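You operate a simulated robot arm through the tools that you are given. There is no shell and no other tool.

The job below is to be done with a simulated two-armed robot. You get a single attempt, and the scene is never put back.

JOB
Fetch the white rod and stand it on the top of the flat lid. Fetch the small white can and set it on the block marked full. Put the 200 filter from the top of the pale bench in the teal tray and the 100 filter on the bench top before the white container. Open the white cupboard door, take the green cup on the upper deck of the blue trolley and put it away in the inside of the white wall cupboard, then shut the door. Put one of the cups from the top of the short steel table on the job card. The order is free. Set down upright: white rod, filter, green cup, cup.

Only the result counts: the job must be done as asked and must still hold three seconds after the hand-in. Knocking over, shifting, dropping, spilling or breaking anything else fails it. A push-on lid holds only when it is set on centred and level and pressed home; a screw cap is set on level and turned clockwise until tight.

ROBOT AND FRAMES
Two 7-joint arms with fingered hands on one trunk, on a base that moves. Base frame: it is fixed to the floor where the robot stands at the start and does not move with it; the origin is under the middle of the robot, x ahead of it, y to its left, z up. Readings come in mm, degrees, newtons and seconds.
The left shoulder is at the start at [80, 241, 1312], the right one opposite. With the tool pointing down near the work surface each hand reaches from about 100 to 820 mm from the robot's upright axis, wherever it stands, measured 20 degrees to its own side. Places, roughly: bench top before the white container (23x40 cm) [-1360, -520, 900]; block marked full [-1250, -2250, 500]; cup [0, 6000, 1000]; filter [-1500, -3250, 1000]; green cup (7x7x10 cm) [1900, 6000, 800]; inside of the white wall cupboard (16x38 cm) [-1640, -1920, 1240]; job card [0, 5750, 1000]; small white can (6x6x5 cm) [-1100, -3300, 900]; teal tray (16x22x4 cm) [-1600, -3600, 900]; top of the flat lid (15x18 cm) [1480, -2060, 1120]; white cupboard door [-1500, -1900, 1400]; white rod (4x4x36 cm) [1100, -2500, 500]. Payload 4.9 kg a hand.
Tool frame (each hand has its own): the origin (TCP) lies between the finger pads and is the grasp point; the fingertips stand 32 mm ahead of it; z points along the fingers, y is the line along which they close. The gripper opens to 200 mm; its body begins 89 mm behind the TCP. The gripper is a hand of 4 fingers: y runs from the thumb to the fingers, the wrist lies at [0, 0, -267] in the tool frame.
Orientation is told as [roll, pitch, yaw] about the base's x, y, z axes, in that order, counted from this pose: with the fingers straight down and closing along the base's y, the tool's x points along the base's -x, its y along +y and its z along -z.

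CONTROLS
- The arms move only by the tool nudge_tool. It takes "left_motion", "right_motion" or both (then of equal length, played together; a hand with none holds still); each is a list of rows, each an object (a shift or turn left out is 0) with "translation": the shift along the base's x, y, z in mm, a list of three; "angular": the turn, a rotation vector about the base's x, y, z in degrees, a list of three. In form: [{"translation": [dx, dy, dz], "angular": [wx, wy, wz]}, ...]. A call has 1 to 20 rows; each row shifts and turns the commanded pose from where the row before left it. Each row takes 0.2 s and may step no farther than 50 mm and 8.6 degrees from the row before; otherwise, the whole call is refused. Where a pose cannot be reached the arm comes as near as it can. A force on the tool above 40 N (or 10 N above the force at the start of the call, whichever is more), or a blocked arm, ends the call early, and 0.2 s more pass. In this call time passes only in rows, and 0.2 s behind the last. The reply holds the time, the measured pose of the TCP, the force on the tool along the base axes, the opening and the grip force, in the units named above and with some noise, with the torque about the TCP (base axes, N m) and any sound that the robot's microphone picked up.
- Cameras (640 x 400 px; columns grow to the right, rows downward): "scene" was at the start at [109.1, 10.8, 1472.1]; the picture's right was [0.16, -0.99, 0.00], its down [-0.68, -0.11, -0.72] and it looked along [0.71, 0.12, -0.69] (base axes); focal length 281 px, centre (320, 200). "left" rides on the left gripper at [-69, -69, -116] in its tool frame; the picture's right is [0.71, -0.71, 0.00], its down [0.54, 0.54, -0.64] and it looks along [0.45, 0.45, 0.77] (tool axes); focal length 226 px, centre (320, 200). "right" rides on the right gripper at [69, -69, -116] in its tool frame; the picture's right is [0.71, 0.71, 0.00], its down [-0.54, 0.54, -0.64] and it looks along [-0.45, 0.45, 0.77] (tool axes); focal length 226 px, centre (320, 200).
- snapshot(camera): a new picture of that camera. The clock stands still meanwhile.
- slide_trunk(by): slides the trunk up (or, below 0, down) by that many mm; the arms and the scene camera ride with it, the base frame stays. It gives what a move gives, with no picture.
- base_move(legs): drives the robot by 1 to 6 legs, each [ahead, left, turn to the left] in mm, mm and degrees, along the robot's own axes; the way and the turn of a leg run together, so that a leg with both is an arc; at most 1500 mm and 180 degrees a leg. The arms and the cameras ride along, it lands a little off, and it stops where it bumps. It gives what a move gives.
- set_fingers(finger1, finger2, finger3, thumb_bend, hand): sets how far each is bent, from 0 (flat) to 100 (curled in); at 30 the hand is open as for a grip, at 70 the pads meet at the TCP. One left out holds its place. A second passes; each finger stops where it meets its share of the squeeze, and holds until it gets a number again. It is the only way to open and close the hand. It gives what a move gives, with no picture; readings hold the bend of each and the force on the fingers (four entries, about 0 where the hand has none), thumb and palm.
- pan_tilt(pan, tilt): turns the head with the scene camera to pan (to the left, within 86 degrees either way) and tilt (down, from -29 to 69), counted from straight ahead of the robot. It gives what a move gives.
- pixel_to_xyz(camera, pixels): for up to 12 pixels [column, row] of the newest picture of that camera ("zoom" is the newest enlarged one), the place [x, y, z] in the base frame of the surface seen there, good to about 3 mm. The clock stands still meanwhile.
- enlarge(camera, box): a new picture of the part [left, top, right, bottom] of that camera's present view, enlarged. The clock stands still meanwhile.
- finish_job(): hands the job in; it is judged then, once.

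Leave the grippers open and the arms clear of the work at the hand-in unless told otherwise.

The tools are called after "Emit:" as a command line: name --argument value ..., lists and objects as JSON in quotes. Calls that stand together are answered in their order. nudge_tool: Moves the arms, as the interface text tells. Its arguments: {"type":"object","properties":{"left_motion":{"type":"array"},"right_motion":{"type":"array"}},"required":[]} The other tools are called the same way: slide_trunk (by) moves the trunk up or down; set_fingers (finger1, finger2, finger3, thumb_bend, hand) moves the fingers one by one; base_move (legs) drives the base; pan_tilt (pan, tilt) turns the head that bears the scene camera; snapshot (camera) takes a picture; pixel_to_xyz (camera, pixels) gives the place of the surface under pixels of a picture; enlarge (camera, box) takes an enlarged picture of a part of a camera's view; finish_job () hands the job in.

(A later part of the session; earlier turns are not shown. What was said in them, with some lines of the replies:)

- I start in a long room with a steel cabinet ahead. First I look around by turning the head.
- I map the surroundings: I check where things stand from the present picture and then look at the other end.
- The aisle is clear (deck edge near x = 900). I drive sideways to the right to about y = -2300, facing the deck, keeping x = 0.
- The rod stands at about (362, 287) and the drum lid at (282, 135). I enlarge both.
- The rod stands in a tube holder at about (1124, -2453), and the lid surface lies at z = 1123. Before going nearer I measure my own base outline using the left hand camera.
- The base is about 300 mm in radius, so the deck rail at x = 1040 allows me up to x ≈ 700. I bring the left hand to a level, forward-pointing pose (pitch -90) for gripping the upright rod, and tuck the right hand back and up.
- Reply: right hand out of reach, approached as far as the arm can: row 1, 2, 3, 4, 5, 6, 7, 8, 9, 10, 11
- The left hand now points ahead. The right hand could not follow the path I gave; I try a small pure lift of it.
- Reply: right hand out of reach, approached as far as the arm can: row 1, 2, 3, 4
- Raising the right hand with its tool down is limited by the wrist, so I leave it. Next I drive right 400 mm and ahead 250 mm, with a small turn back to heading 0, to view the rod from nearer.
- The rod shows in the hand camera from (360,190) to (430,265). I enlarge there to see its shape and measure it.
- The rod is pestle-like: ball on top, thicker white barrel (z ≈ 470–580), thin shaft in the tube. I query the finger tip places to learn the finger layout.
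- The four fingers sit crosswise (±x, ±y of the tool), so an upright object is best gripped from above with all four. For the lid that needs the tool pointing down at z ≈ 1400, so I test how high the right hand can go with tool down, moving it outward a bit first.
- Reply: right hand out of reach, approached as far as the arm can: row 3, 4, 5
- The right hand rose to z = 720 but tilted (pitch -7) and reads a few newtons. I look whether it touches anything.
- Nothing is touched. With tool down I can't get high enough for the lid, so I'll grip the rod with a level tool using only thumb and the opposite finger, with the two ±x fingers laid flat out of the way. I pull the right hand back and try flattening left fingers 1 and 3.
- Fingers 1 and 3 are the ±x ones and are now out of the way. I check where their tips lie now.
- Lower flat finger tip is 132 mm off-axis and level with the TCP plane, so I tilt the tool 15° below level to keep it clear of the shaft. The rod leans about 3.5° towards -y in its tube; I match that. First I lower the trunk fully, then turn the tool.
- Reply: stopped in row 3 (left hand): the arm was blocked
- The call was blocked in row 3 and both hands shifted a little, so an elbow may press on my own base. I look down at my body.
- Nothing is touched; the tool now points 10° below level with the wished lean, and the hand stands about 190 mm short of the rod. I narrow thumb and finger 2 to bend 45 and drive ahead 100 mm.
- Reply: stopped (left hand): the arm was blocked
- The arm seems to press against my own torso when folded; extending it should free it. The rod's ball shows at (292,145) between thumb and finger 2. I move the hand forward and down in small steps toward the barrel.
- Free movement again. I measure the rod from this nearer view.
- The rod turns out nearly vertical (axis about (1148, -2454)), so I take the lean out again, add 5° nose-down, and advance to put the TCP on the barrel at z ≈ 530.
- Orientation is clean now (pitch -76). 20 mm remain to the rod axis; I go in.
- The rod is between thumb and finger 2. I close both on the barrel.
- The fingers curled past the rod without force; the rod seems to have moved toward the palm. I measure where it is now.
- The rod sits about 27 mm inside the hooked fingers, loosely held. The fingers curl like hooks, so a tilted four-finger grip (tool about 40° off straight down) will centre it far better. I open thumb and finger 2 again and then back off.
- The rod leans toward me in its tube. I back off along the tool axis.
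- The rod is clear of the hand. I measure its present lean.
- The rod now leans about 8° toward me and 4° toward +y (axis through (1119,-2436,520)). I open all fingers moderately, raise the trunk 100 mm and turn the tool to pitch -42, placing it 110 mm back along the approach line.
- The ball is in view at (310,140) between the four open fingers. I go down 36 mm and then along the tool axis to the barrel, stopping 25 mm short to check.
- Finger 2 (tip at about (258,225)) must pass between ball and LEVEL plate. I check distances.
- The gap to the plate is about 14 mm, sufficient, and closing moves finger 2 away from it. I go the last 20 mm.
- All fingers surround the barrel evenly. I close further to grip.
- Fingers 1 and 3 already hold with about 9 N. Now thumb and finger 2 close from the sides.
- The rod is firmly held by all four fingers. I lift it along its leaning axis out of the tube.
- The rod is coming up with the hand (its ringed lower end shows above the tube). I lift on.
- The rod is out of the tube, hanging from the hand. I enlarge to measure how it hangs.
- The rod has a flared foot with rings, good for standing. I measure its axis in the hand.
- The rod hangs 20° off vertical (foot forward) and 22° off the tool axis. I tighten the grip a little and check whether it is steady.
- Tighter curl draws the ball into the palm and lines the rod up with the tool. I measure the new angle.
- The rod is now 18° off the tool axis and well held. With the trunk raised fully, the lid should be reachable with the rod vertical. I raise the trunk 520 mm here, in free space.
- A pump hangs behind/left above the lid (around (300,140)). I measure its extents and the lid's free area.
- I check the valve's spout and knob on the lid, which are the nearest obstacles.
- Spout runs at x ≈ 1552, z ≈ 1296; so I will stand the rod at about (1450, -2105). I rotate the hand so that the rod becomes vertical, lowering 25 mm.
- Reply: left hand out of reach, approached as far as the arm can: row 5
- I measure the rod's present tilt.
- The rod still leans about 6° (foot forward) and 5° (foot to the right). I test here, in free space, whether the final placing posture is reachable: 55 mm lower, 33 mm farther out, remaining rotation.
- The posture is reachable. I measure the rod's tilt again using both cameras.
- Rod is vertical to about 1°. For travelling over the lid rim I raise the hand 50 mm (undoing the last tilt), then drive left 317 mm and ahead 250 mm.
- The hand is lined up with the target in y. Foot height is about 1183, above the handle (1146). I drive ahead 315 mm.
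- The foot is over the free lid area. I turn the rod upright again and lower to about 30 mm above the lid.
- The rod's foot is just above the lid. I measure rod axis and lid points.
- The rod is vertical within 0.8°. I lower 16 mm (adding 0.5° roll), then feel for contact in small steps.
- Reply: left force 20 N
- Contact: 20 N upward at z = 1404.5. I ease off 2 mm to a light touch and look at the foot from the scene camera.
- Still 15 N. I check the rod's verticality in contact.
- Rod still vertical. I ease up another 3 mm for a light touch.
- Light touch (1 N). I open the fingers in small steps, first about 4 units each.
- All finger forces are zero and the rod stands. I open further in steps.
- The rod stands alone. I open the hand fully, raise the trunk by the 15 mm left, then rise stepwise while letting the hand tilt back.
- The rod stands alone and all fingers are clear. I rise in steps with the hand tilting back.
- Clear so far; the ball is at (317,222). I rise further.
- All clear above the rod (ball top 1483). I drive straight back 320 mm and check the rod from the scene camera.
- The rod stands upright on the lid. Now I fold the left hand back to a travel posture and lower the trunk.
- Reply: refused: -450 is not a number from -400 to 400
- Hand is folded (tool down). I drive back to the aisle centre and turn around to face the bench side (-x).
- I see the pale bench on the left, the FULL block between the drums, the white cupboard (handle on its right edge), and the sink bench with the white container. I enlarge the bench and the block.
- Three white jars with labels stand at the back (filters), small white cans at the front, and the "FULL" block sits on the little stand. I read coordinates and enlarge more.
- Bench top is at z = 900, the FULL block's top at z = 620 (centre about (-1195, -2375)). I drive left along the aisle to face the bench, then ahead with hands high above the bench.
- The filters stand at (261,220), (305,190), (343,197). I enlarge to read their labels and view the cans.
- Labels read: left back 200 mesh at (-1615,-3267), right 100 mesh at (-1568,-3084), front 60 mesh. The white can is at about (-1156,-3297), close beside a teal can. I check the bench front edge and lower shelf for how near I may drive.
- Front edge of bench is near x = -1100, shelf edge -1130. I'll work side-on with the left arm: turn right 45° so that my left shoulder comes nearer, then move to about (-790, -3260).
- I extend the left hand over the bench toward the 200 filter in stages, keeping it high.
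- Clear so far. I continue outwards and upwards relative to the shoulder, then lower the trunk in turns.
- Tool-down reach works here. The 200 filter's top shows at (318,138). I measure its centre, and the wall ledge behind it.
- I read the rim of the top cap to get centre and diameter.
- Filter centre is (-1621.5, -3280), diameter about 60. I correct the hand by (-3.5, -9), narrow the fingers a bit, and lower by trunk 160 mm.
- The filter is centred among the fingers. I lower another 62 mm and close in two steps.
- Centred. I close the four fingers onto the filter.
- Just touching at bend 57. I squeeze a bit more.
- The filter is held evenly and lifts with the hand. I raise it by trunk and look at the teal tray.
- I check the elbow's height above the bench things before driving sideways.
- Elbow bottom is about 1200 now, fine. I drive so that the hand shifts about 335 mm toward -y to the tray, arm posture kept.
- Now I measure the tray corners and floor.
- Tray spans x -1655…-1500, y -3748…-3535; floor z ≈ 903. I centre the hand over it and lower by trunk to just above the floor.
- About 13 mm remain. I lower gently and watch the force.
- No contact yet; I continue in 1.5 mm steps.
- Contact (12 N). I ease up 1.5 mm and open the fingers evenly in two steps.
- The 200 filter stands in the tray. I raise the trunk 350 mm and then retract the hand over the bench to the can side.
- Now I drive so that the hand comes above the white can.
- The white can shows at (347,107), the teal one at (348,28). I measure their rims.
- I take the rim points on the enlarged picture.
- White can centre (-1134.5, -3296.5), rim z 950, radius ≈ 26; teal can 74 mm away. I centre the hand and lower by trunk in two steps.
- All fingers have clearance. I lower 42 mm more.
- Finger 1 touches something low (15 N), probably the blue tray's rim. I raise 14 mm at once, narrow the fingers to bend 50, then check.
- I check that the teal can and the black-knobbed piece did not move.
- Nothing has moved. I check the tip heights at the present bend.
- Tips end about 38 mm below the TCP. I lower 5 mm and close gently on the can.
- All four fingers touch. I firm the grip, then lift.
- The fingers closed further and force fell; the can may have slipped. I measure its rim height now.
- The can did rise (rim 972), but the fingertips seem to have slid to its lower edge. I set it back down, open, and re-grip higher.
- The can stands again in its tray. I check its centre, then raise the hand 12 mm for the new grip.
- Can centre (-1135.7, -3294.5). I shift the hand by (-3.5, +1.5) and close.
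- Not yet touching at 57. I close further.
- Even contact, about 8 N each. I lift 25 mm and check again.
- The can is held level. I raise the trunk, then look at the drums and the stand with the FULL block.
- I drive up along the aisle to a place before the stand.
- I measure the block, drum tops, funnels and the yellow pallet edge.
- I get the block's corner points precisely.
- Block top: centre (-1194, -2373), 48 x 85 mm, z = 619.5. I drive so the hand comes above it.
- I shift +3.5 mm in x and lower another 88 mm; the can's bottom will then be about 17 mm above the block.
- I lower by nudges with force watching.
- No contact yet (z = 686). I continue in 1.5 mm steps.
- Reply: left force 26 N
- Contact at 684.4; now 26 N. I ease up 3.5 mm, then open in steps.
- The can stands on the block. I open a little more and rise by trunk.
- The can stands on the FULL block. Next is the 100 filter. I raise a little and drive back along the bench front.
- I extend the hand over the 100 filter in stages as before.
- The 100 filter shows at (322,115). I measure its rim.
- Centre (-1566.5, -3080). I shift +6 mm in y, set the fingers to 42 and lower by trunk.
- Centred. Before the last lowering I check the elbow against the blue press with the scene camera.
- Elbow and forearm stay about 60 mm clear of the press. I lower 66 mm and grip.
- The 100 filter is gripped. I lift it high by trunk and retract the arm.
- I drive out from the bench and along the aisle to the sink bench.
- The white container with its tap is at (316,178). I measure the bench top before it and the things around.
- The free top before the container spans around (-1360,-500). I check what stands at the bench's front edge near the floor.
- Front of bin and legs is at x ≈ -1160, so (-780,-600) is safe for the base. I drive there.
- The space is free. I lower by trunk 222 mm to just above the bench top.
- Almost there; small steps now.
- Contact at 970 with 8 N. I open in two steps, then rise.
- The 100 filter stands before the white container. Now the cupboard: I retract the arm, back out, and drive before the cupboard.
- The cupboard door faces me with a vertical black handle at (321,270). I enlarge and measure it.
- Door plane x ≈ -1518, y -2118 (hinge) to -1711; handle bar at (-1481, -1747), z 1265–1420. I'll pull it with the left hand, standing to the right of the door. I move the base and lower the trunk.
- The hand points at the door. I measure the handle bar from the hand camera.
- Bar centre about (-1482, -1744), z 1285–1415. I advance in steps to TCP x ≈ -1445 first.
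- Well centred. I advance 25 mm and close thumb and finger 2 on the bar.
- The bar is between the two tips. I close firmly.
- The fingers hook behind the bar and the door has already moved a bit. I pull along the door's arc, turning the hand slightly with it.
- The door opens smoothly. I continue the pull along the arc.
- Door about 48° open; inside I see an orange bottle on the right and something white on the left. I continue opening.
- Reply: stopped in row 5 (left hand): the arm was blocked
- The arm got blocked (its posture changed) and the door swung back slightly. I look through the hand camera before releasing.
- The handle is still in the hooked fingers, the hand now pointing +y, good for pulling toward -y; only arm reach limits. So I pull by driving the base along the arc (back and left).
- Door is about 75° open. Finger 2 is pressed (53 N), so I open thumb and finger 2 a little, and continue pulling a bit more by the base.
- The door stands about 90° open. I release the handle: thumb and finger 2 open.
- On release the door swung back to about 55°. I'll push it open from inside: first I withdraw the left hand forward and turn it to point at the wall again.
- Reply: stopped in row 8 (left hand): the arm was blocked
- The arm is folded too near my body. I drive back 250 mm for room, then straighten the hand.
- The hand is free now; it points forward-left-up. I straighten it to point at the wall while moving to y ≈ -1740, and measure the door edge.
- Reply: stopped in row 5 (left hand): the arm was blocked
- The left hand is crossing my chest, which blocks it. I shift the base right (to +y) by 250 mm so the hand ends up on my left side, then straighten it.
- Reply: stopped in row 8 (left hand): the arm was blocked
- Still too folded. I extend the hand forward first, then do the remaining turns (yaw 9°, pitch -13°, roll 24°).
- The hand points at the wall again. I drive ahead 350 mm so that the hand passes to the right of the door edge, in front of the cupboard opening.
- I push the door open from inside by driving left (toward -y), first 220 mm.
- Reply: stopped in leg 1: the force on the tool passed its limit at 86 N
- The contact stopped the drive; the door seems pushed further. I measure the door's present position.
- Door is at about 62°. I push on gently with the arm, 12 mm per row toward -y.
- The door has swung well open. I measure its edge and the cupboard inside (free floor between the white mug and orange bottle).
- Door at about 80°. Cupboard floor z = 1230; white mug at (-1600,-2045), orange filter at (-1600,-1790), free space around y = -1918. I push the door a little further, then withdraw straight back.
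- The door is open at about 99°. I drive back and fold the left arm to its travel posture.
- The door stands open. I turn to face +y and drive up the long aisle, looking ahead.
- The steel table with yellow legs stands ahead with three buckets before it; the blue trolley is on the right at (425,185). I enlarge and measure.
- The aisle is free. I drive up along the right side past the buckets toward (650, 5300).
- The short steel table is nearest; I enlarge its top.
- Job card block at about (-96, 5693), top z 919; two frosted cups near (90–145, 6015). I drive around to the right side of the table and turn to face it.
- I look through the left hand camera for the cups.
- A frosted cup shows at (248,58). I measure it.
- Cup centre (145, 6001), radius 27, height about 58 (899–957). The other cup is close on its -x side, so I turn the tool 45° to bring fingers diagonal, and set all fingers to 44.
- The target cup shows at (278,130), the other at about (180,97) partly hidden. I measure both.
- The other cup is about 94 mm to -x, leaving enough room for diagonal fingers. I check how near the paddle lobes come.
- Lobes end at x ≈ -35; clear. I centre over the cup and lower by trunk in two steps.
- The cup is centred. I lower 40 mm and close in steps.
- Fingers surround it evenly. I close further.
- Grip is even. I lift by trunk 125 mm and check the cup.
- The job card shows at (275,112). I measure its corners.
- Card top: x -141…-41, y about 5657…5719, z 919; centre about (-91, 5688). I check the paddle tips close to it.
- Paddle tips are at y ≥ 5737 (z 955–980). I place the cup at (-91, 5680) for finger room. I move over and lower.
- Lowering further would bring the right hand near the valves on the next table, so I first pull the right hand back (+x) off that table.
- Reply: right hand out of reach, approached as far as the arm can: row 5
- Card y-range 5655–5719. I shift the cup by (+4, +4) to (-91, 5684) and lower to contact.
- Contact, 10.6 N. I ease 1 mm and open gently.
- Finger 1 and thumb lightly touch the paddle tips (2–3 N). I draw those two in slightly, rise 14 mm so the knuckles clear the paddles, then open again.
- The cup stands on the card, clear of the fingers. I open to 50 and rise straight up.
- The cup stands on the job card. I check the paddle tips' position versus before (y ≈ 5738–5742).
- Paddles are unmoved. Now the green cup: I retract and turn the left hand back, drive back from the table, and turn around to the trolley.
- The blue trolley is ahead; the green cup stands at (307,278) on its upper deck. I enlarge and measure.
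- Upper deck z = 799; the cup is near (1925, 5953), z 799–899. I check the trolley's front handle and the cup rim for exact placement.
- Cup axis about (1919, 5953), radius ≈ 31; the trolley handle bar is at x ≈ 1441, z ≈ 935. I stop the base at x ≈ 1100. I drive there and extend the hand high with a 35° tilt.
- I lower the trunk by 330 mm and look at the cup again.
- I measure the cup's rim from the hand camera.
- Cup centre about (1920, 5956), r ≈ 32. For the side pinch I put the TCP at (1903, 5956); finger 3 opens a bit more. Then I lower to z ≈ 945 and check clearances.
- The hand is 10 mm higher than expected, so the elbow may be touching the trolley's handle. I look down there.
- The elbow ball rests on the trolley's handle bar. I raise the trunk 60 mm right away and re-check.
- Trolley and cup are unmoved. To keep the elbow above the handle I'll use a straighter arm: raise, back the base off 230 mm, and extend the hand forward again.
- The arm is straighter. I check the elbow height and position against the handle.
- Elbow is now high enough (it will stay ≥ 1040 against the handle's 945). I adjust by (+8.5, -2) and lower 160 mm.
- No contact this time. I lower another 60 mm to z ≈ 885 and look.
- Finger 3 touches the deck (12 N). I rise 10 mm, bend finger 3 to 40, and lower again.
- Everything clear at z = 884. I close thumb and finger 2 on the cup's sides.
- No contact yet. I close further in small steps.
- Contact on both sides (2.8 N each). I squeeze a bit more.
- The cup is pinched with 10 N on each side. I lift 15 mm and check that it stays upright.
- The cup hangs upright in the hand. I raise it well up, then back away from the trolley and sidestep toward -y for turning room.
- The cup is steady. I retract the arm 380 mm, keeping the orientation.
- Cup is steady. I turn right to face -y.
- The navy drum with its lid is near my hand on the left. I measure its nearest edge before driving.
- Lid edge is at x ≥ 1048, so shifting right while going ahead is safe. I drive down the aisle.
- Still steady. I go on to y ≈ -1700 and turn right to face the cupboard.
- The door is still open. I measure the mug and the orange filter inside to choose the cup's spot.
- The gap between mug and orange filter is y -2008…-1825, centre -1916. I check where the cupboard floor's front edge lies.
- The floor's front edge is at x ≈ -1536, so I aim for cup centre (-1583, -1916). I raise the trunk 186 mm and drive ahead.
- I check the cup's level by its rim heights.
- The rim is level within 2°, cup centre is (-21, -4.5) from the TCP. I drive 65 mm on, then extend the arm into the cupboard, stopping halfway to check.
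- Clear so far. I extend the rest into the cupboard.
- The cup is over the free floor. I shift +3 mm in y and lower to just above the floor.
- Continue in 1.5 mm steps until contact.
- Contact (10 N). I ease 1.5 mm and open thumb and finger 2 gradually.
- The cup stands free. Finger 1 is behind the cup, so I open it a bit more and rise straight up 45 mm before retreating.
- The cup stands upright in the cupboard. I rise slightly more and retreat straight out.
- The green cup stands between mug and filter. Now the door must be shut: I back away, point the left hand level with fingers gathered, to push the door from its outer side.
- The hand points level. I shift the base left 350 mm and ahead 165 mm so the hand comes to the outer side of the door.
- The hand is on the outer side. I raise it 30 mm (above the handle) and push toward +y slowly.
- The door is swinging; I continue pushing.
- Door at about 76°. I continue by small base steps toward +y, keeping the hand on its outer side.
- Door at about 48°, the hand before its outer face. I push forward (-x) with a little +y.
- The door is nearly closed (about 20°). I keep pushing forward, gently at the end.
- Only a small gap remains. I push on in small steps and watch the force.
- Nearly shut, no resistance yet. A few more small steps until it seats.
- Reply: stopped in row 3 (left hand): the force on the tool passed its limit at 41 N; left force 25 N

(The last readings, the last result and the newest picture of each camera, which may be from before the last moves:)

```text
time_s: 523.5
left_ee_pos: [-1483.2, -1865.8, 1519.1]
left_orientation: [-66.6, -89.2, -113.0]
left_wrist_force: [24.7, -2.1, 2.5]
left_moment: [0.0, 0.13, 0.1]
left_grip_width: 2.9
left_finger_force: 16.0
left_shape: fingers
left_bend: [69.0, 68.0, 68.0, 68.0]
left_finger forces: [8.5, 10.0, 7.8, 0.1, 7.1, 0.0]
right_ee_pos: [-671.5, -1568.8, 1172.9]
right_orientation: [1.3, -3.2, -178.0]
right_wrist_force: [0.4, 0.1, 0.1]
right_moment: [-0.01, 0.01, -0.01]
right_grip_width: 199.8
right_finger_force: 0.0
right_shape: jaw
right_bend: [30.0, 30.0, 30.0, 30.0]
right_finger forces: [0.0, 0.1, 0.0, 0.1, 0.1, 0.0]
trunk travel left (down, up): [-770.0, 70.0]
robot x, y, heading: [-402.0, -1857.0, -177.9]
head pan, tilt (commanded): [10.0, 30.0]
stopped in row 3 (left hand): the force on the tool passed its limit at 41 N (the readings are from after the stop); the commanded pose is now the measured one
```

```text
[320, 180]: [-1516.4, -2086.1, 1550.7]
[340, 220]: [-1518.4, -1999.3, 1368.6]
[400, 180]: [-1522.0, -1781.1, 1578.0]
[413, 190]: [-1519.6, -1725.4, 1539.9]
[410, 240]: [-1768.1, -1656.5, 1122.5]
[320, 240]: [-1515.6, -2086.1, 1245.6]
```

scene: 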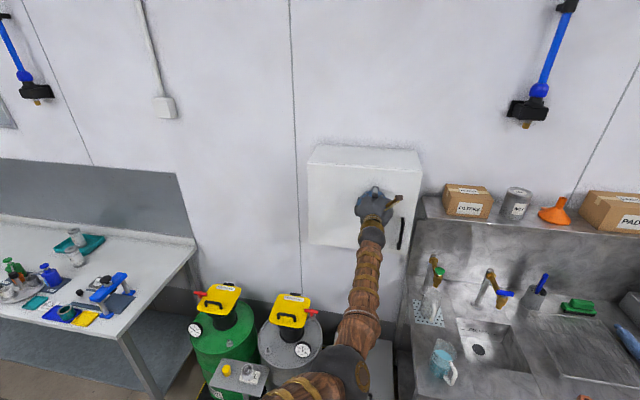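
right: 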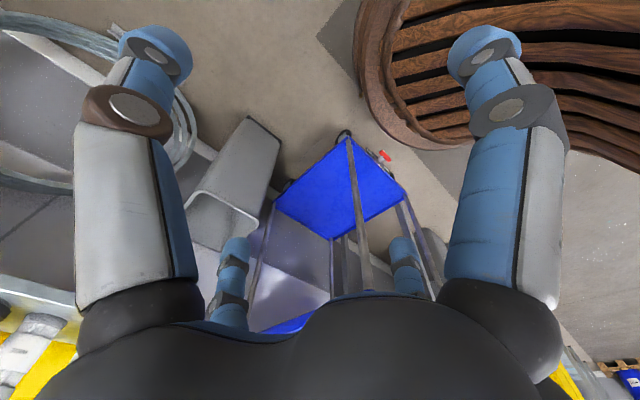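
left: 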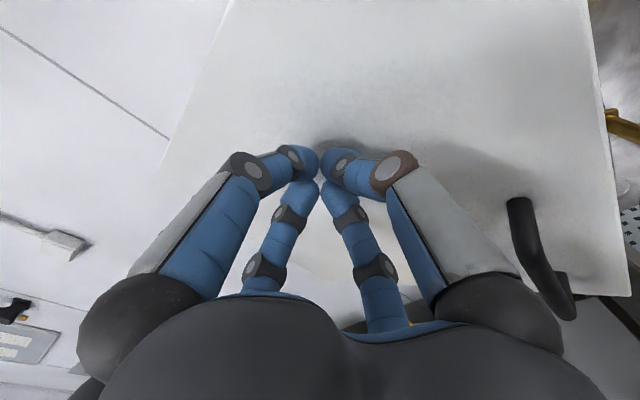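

The door is shut (face at x ≈ -1518 everywhere, as at the start). I retreat straight back.

Emit:
nudge_tool --left_motion '[{"translation": [10, 0, 0]}, {"translation": [25, 0, 0]}, {"translation": [40, 0, 0]}, {"translation": [45, 0, 0]}, {"translation": [45, 0, 0]}, {"translation": [45, 0, 0]}]'

Emit:
base_move --legs '[[-300, 0, 0]]'

Emit:
snapshot --camera "scene"

Emit:
enlarge --camera "scene" --box '[250, 110, 430, 250]'

```text
time_s: 524.9
left_ee_pos: [-1276.8, -1862.4, 1517.9]
left_orientation: [-61.9, -89.2, -117.8]
left_wrist_force: [0.6, -0.2, 0.3]
left_moment: [-0.01, -0.05, -0.01]
left_grip_width: 5.3
left_finger_force: 0.1
left_shape: fingers
left_bend: [68.0, 68.0, 68.0, 68.0]
left_finger forces: [0.1, 0.0, 0.0, 0.0, 0.0, 0.0]
right_ee_pos: [-673.1, -1568.0, 1172.2]
right_orientation: [1.4, -3.2, -178.0]
right_wrist_force: [0.5, 0.8, -0.2]
right_moment: [0.03, 0.05, 0.03]
right_grip_width: 200.1
right_finger_force: 0.0
right_shape: jaw
right_bend: [30.0, 30.0, 30.0, 30.0]
right_finger forces: [0.0, 0.1, 0.1, 0.0, 0.1, 0.1]
trunk travel left (down, up): [-770.0, 70.0]
robot x, y, heading: [-403.5, -1859.6, -178.1]
head pan, tilt (commanded): [10.0, 30.0]
```

```text
time_s: 527.0
left_ee_pos: [-981.9, -1852.0, 1512.8]
left_orientation: [-45.8, -89.0, -133.8]
left_wrist_force: [-0.6, -0.3, 0.7]
left_moment: [-0.01, 0.04, -0.01]
left_grip_width: 5.4
left_finger_force: 0.1
left_shape: fingers
left_bend: [68.0, 68.0, 68.0, 68.0]
left_finger forces: [0.0, 0.1, 0.0, 0.1, 0.0, 0.0]
right_ee_pos: [-376.5, -1557.6, 1171.1]
right_orientation: [1.4, -2.8, -178.2]
right_wrist_force: [0.2, -0.4, -0.3]
right_moment: [0.02, -0.04, 0.01]
right_grip_width: 200.0
right_finger_force: 0.0
right_shape: jaw
right_bend: [30.0, 30.0, 30.0, 30.0]
right_finger forces: [0.1, 0.0, 0.0, 0.0, 0.0, 0.0]
trunk travel left (down, up): [-770.0, 70.0]
robot x, y, heading: [-105.6, -1845.9, -178.5]
head pan, tilt (commanded): [10.0, 30.0]
```

```text
taken
```

scene: 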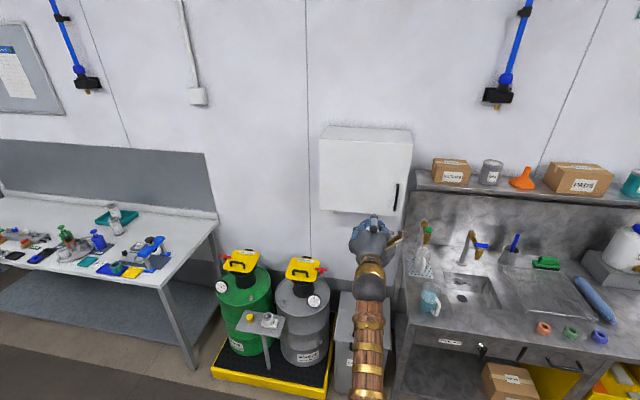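

```text
2.86 times, centred on (340, 180) of scene
```

zoom: 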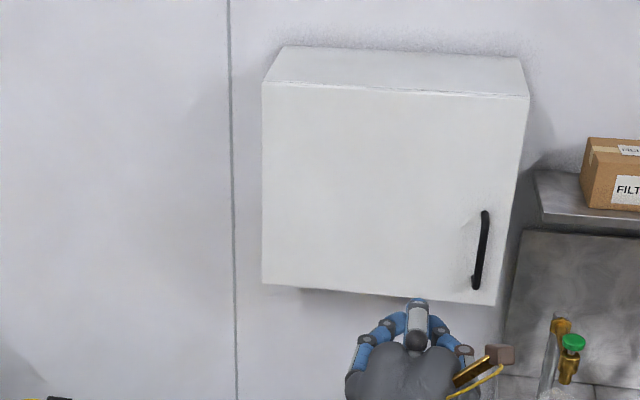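

The door is shut. Now I verify the other placements by enlarging: tray filter, can on block, then later the 100 filter and the rod.

Emit:
enlarge --camera "scene" --box '[60, 190, 200, 290]'

Emit:
enlarge --camera "scene" --box '[220, 290, 310, 350]'

Emit:
pan_tilt --pan -35 --tilt 35

Emit:
snapshot --camera "scene"

```text
4.00 times, centred on (130, 240) of scene
```

zoom: 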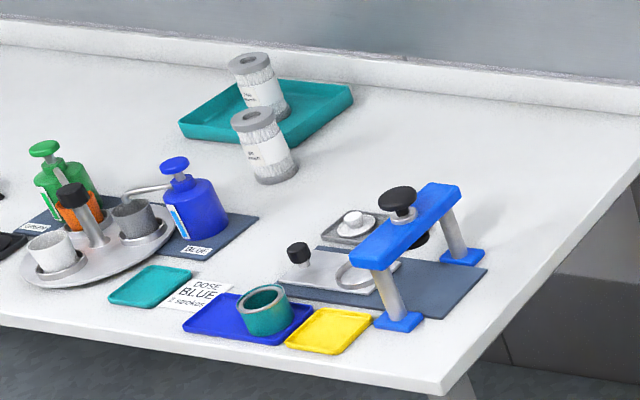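

```text
6.67 times, centred on (265, 320) of scene
```

zoom: 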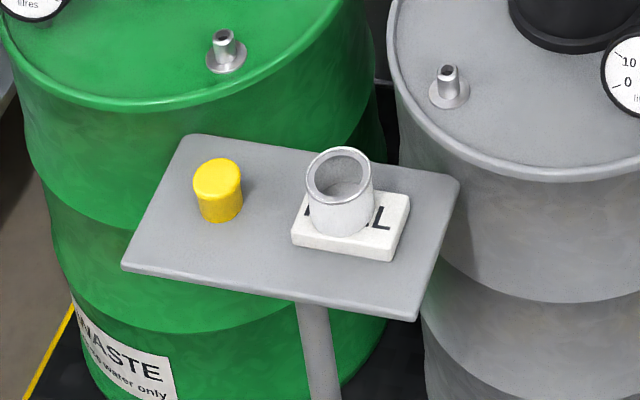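

```text
time_s: 528.1
left_ee_pos: [-979.8, -1850.0, 1515.1]
left_orientation: [-51.9, -89.0, -127.6]
left_wrist_force: [-0.5, 0.1, 0.1]
left_moment: [0.0, 0.03, 0.04]
left_grip_width: 5.0
left_finger_force: 0.1
left_shape: fingers
left_bend: [68.0, 68.0, 68.0, 68.0]
left_finger forces: [0.0, 0.0, 0.0, 0.0, 0.0, 0.1]
right_ee_pos: [-374.1, -1557.5, 1171.7]
right_orientation: [1.3, -3.0, -178.0]
right_wrist_force: [-0.5, -0.4, -0.3]
right_moment: [-0.03, 0.0, 0.02]
right_grip_width: 200.1
right_finger_force: 0.1
right_shape: jaw
right_bend: [30.0, 30.0, 30.0, 30.0]
right_finger forces: [0.0, 0.0, 0.0, 0.0, 0.0, 0.1]
trunk travel left (down, up): [-770.0, 70.0]
robot x, y, heading: [-101.0, -1846.1, -178.1]
head pan, tilt (commanded): [-35.0, 35.0]
```

```text
taken
```

scene: 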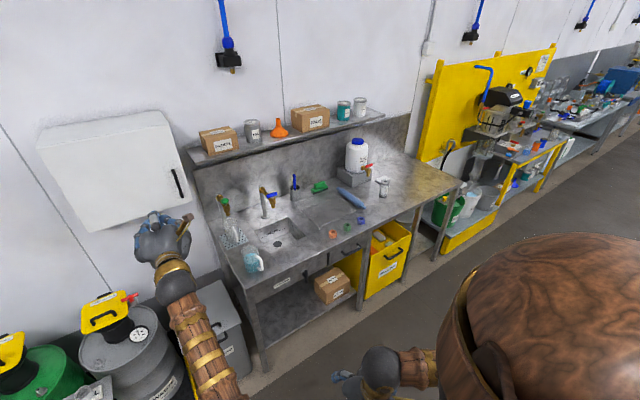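

All good there: filter upright in the teal tray, can on the FULL block, 100 filter before the container. I fold the left arm, open its hand, and turn to check the rod on the drum lid.

Emit:
nudge_tool --left_motion '[{"translation": [20, 0, -28], "angular": [0, -7.5, 0]}, {"translation": [20, 0, -28], "angular": [0, -7.5, 0]}, {"translation": [20, 0, -28], "angular": [0, -7.5, 0]}, {"translation": [20, 0, -28], "angular": [0, -7.5, 0]}, {"translation": [20, 0, -28], "angular": [0, -7.5, 0]}, {"translation": [20, 0, -28], "angular": [0, -7.5, 0]}, {"translation": [20, 0, -28], "angular": [0, -7.5, 0]}, {"translation": [20, 0, -28], "angular": [0, -7.5, 0]}, {"translation": [20, 0, -28], "angular": [0, -7.5, 0]}, {"translation": [20, 0, -28], "angular": [0, -7.5, 0]}, {"translation": [20, 0, -28], "angular": [0, -7.5, 0]}, {"translation": [20, 0, -28], "angular": [0, -7.5, 0]}]'

Emit:
set_fingers --hand "left" --finger1 30 --finger2 30 --finger3 30 --thumb_bend 30

Emit:
base_move --legs '[[-100, 0, 0], [0, 0, 170]]'

Emit:
pan_tilt --pan 0 --tilt 25

Emit:
snapshot --camera "scene"

```text
time_s: 530.7
left_ee_pos: [-738.8, -1849.7, 1175.8]
left_orientation: [0.5, 0.7, -179.3]
left_wrist_force: [-0.4, -0.2, 0.6]
left_moment: [0.02, -0.01, -0.02]
left_grip_width: 5.2
left_finger_force: 0.0
left_shape: fingers
left_bend: [68.0, 68.0, 68.0, 68.0]
left_finger forces: [0.0, 0.0, 0.0, 0.0, 0.0, 0.1]
right_ee_pos: [-375.2, -1556.9, 1172.2]
right_orientation: [1.3, -3.0, -178.1]
right_wrist_force: [0.1, -0.8, -0.4]
right_moment: [0.01, -0.01, -0.01]
right_grip_width: 200.0
right_finger_force: 0.1
right_shape: jaw
right_bend: [30.0, 30.0, 30.0, 30.0]
right_finger forces: [0.0, 0.0, 0.1, 0.1, 0.0, 0.0]
trunk travel left (down, up): [-770.0, 70.0]
robot x, y, heading: [-101.3, -1846.1, -178.1]
head pan, tilt (commanded): [-35.0, 35.0]
```

```text
time_s: 531.7
left_ee_pos: [-737.9, -1849.2, 1177.3]
left_orientation: [0.4, 0.6, -179.4]
left_wrist_force: [0.1, 0.7, 0.1]
left_moment: [0.0, 0.01, -0.01]
left_grip_width: 139.8
left_finger_force: 0.1
left_shape: fingers
left_bend: [30.0, 30.0, 30.0, 30.0]
left_finger forces: [0.0, 0.0, 0.0, 0.1, 0.1, 0.0]
right_ee_pos: [-374.7, -1557.4, 1171.9]
right_orientation: [1.4, -3.0, -178.1]
right_wrist_force: [-0.3, -0.7, -0.2]
right_moment: [-0.02, 0.02, 0.0]
right_grip_width: 199.7
right_finger_force: 0.0
right_shape: jaw
right_bend: [30.0, 30.0, 30.0, 30.0]
right_finger forces: [0.0, 0.0, 0.0, 0.0, 0.1, 0.0]
trunk travel left (down, up): [-770.0, 70.0]
robot x, y, heading: [-102.9, -1843.9, -177.9]
head pan, tilt (commanded): [-35.0, 35.0]
```

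```text
time_s: 539.8
left_ee_pos: [626.4, -1953.9, 1176.6]
left_orientation: [0.4, 0.6, -9.5]
left_wrist_force: [0.5, -0.4, -0.3]
left_moment: [0.01, 0.02, 0.0]
left_grip_width: 140.0
left_finger_force: 0.0
left_shape: fingers
left_bend: [30.0, 30.0, 30.0, 30.0]
left_finger forces: [0.1, 0.1, 0.1, 0.0, 0.1, 0.0]
right_ee_pos: [217.6, -2177.6, 1171.9]
right_orientation: [1.5, -3.0, -8.3]
right_wrist_force: [0.5, 0.1, 0.0]
right_moment: [0.0, 0.0, -0.01]
right_grip_width: 200.0
right_finger_force: 0.1
right_shape: jaw
right_bend: [30.0, 30.0, 30.0, 30.0]
right_finger forces: [0.1, 0.0, 0.0, 0.0, 0.0, 0.0]
trunk travel left (down, up): [-770.0, 70.0]
robot x, y, heading: [-2.9, -1845.3, -8.4]
head pan, tilt (commanded): [-35.0, 35.0]
```

```text
time_s: 540.8
left_ee_pos: [628.2, -1954.6, 1177.5]
left_orientation: [0.4, 0.6, -9.5]
left_wrist_force: [0.0, -0.2, -0.3]
left_moment: [0.01, 0.02, 0.01]
left_grip_width: 139.6
left_finger_force: 0.0
left_shape: fingers
left_bend: [30.0, 30.0, 30.0, 30.0]
left_finger forces: [0.0, 0.0, 0.0, 0.0, 0.0, 0.0]
right_ee_pos: [217.7, -2178.4, 1173.1]
right_orientation: [1.3, -3.0, -8.3]
right_wrist_force: [0.5, -0.2, 0.9]
right_moment: [-0.02, 0.02, -0.02]
right_grip_width: 200.2
right_finger_force: 0.1
right_shape: jaw
right_bend: [30.0, 30.0, 30.0, 30.0]
right_finger forces: [0.0, 0.0, 0.1, 0.1, 0.0, 0.0]
trunk travel left (down, up): [-770.0, 70.0]
robot x, y, heading: [-0.2, -1843.1, -8.0]
head pan, tilt (commanded): [0.0, 25.0]
```

```text
taken
```

scene: 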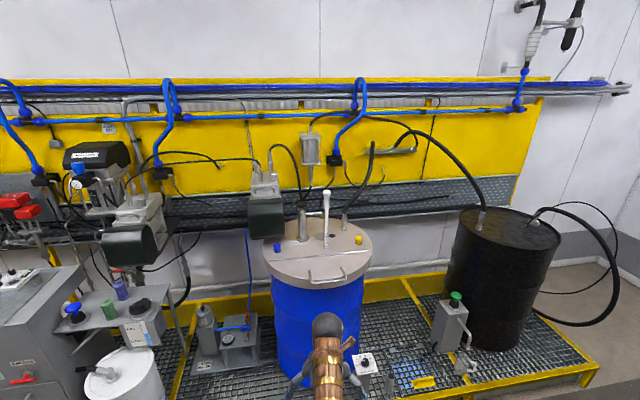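

The rod stands upright on the lid at (327,220). One last close look and measurement.

Emit:
enlarge --camera "scene" --box '[260, 180, 380, 290]'

Emit:
pixel_to_xyz --camera "scene" --pixels '[[327, 197], [327, 215], [327, 230], [327, 245]]'

```text
3.64 times, centred on (320, 235) of scene
```

zoom: 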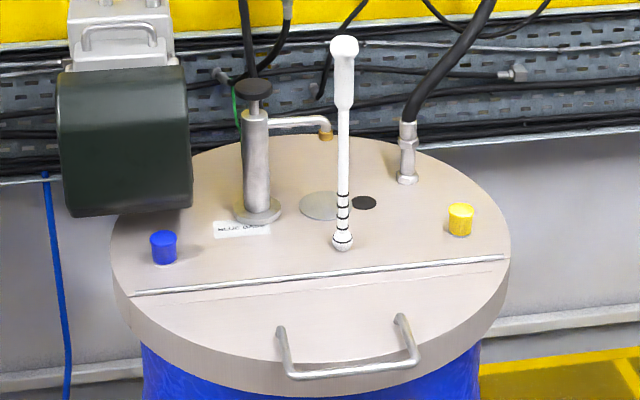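

```text
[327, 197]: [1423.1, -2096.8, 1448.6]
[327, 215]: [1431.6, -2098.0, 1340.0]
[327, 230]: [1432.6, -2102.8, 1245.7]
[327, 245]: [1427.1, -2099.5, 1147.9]
```

Rod is vertical and inside the lid area, all other placements are verified, the door is shut, both hands are open and clear. I hand the job in.

Emit:
finish_job

```text
The job is handed in.
```

I did every part of the job and handed it in; the verdict has not come back. What I saw on my last looks:

- **White rod:** it stands upright on the flat lid of the blue drum, checked just before hand-in.
- **Small white can:** it stands on the block marked full.
- **200 filter:** it stands upright in the teal tray.
- **100 filter:** it stands upright on the bench top before the white container.
- **Green cup:** it stands upright in the white wall cupboard between the mug and the orange filter. The door is shut.
- **Cup:** one of the two cups from the short steel table stands upright on the job card. I checked it right after placing it, but did not go back to that end of the room before hand-in.

I touched some other things along the way. Where I measured afterwards, nothing had moved:

- **Trolley handle:** my elbow pressed on it while I was reaching for the green cup. The trolley and the cup were still in place.
- **Paddles on the steel table:** two fingers brushed their tips with about 3 N. They were still in place.
- **Beside the white can:** one finger pressed on the bench or the blue tray beside it with about 15 N on the first try. The neighbouring cans were still in place.
- **Trolley deck:** a finger pressed on it with about 12 N while I was picking up the green cup. I did not measure the deck afterwards.
- **Cupboard door:** it took a bump of about 86 N while I was pushing it open from inside. I set the final closed position after that.

Both hands were open and clear of the work at hand-in.
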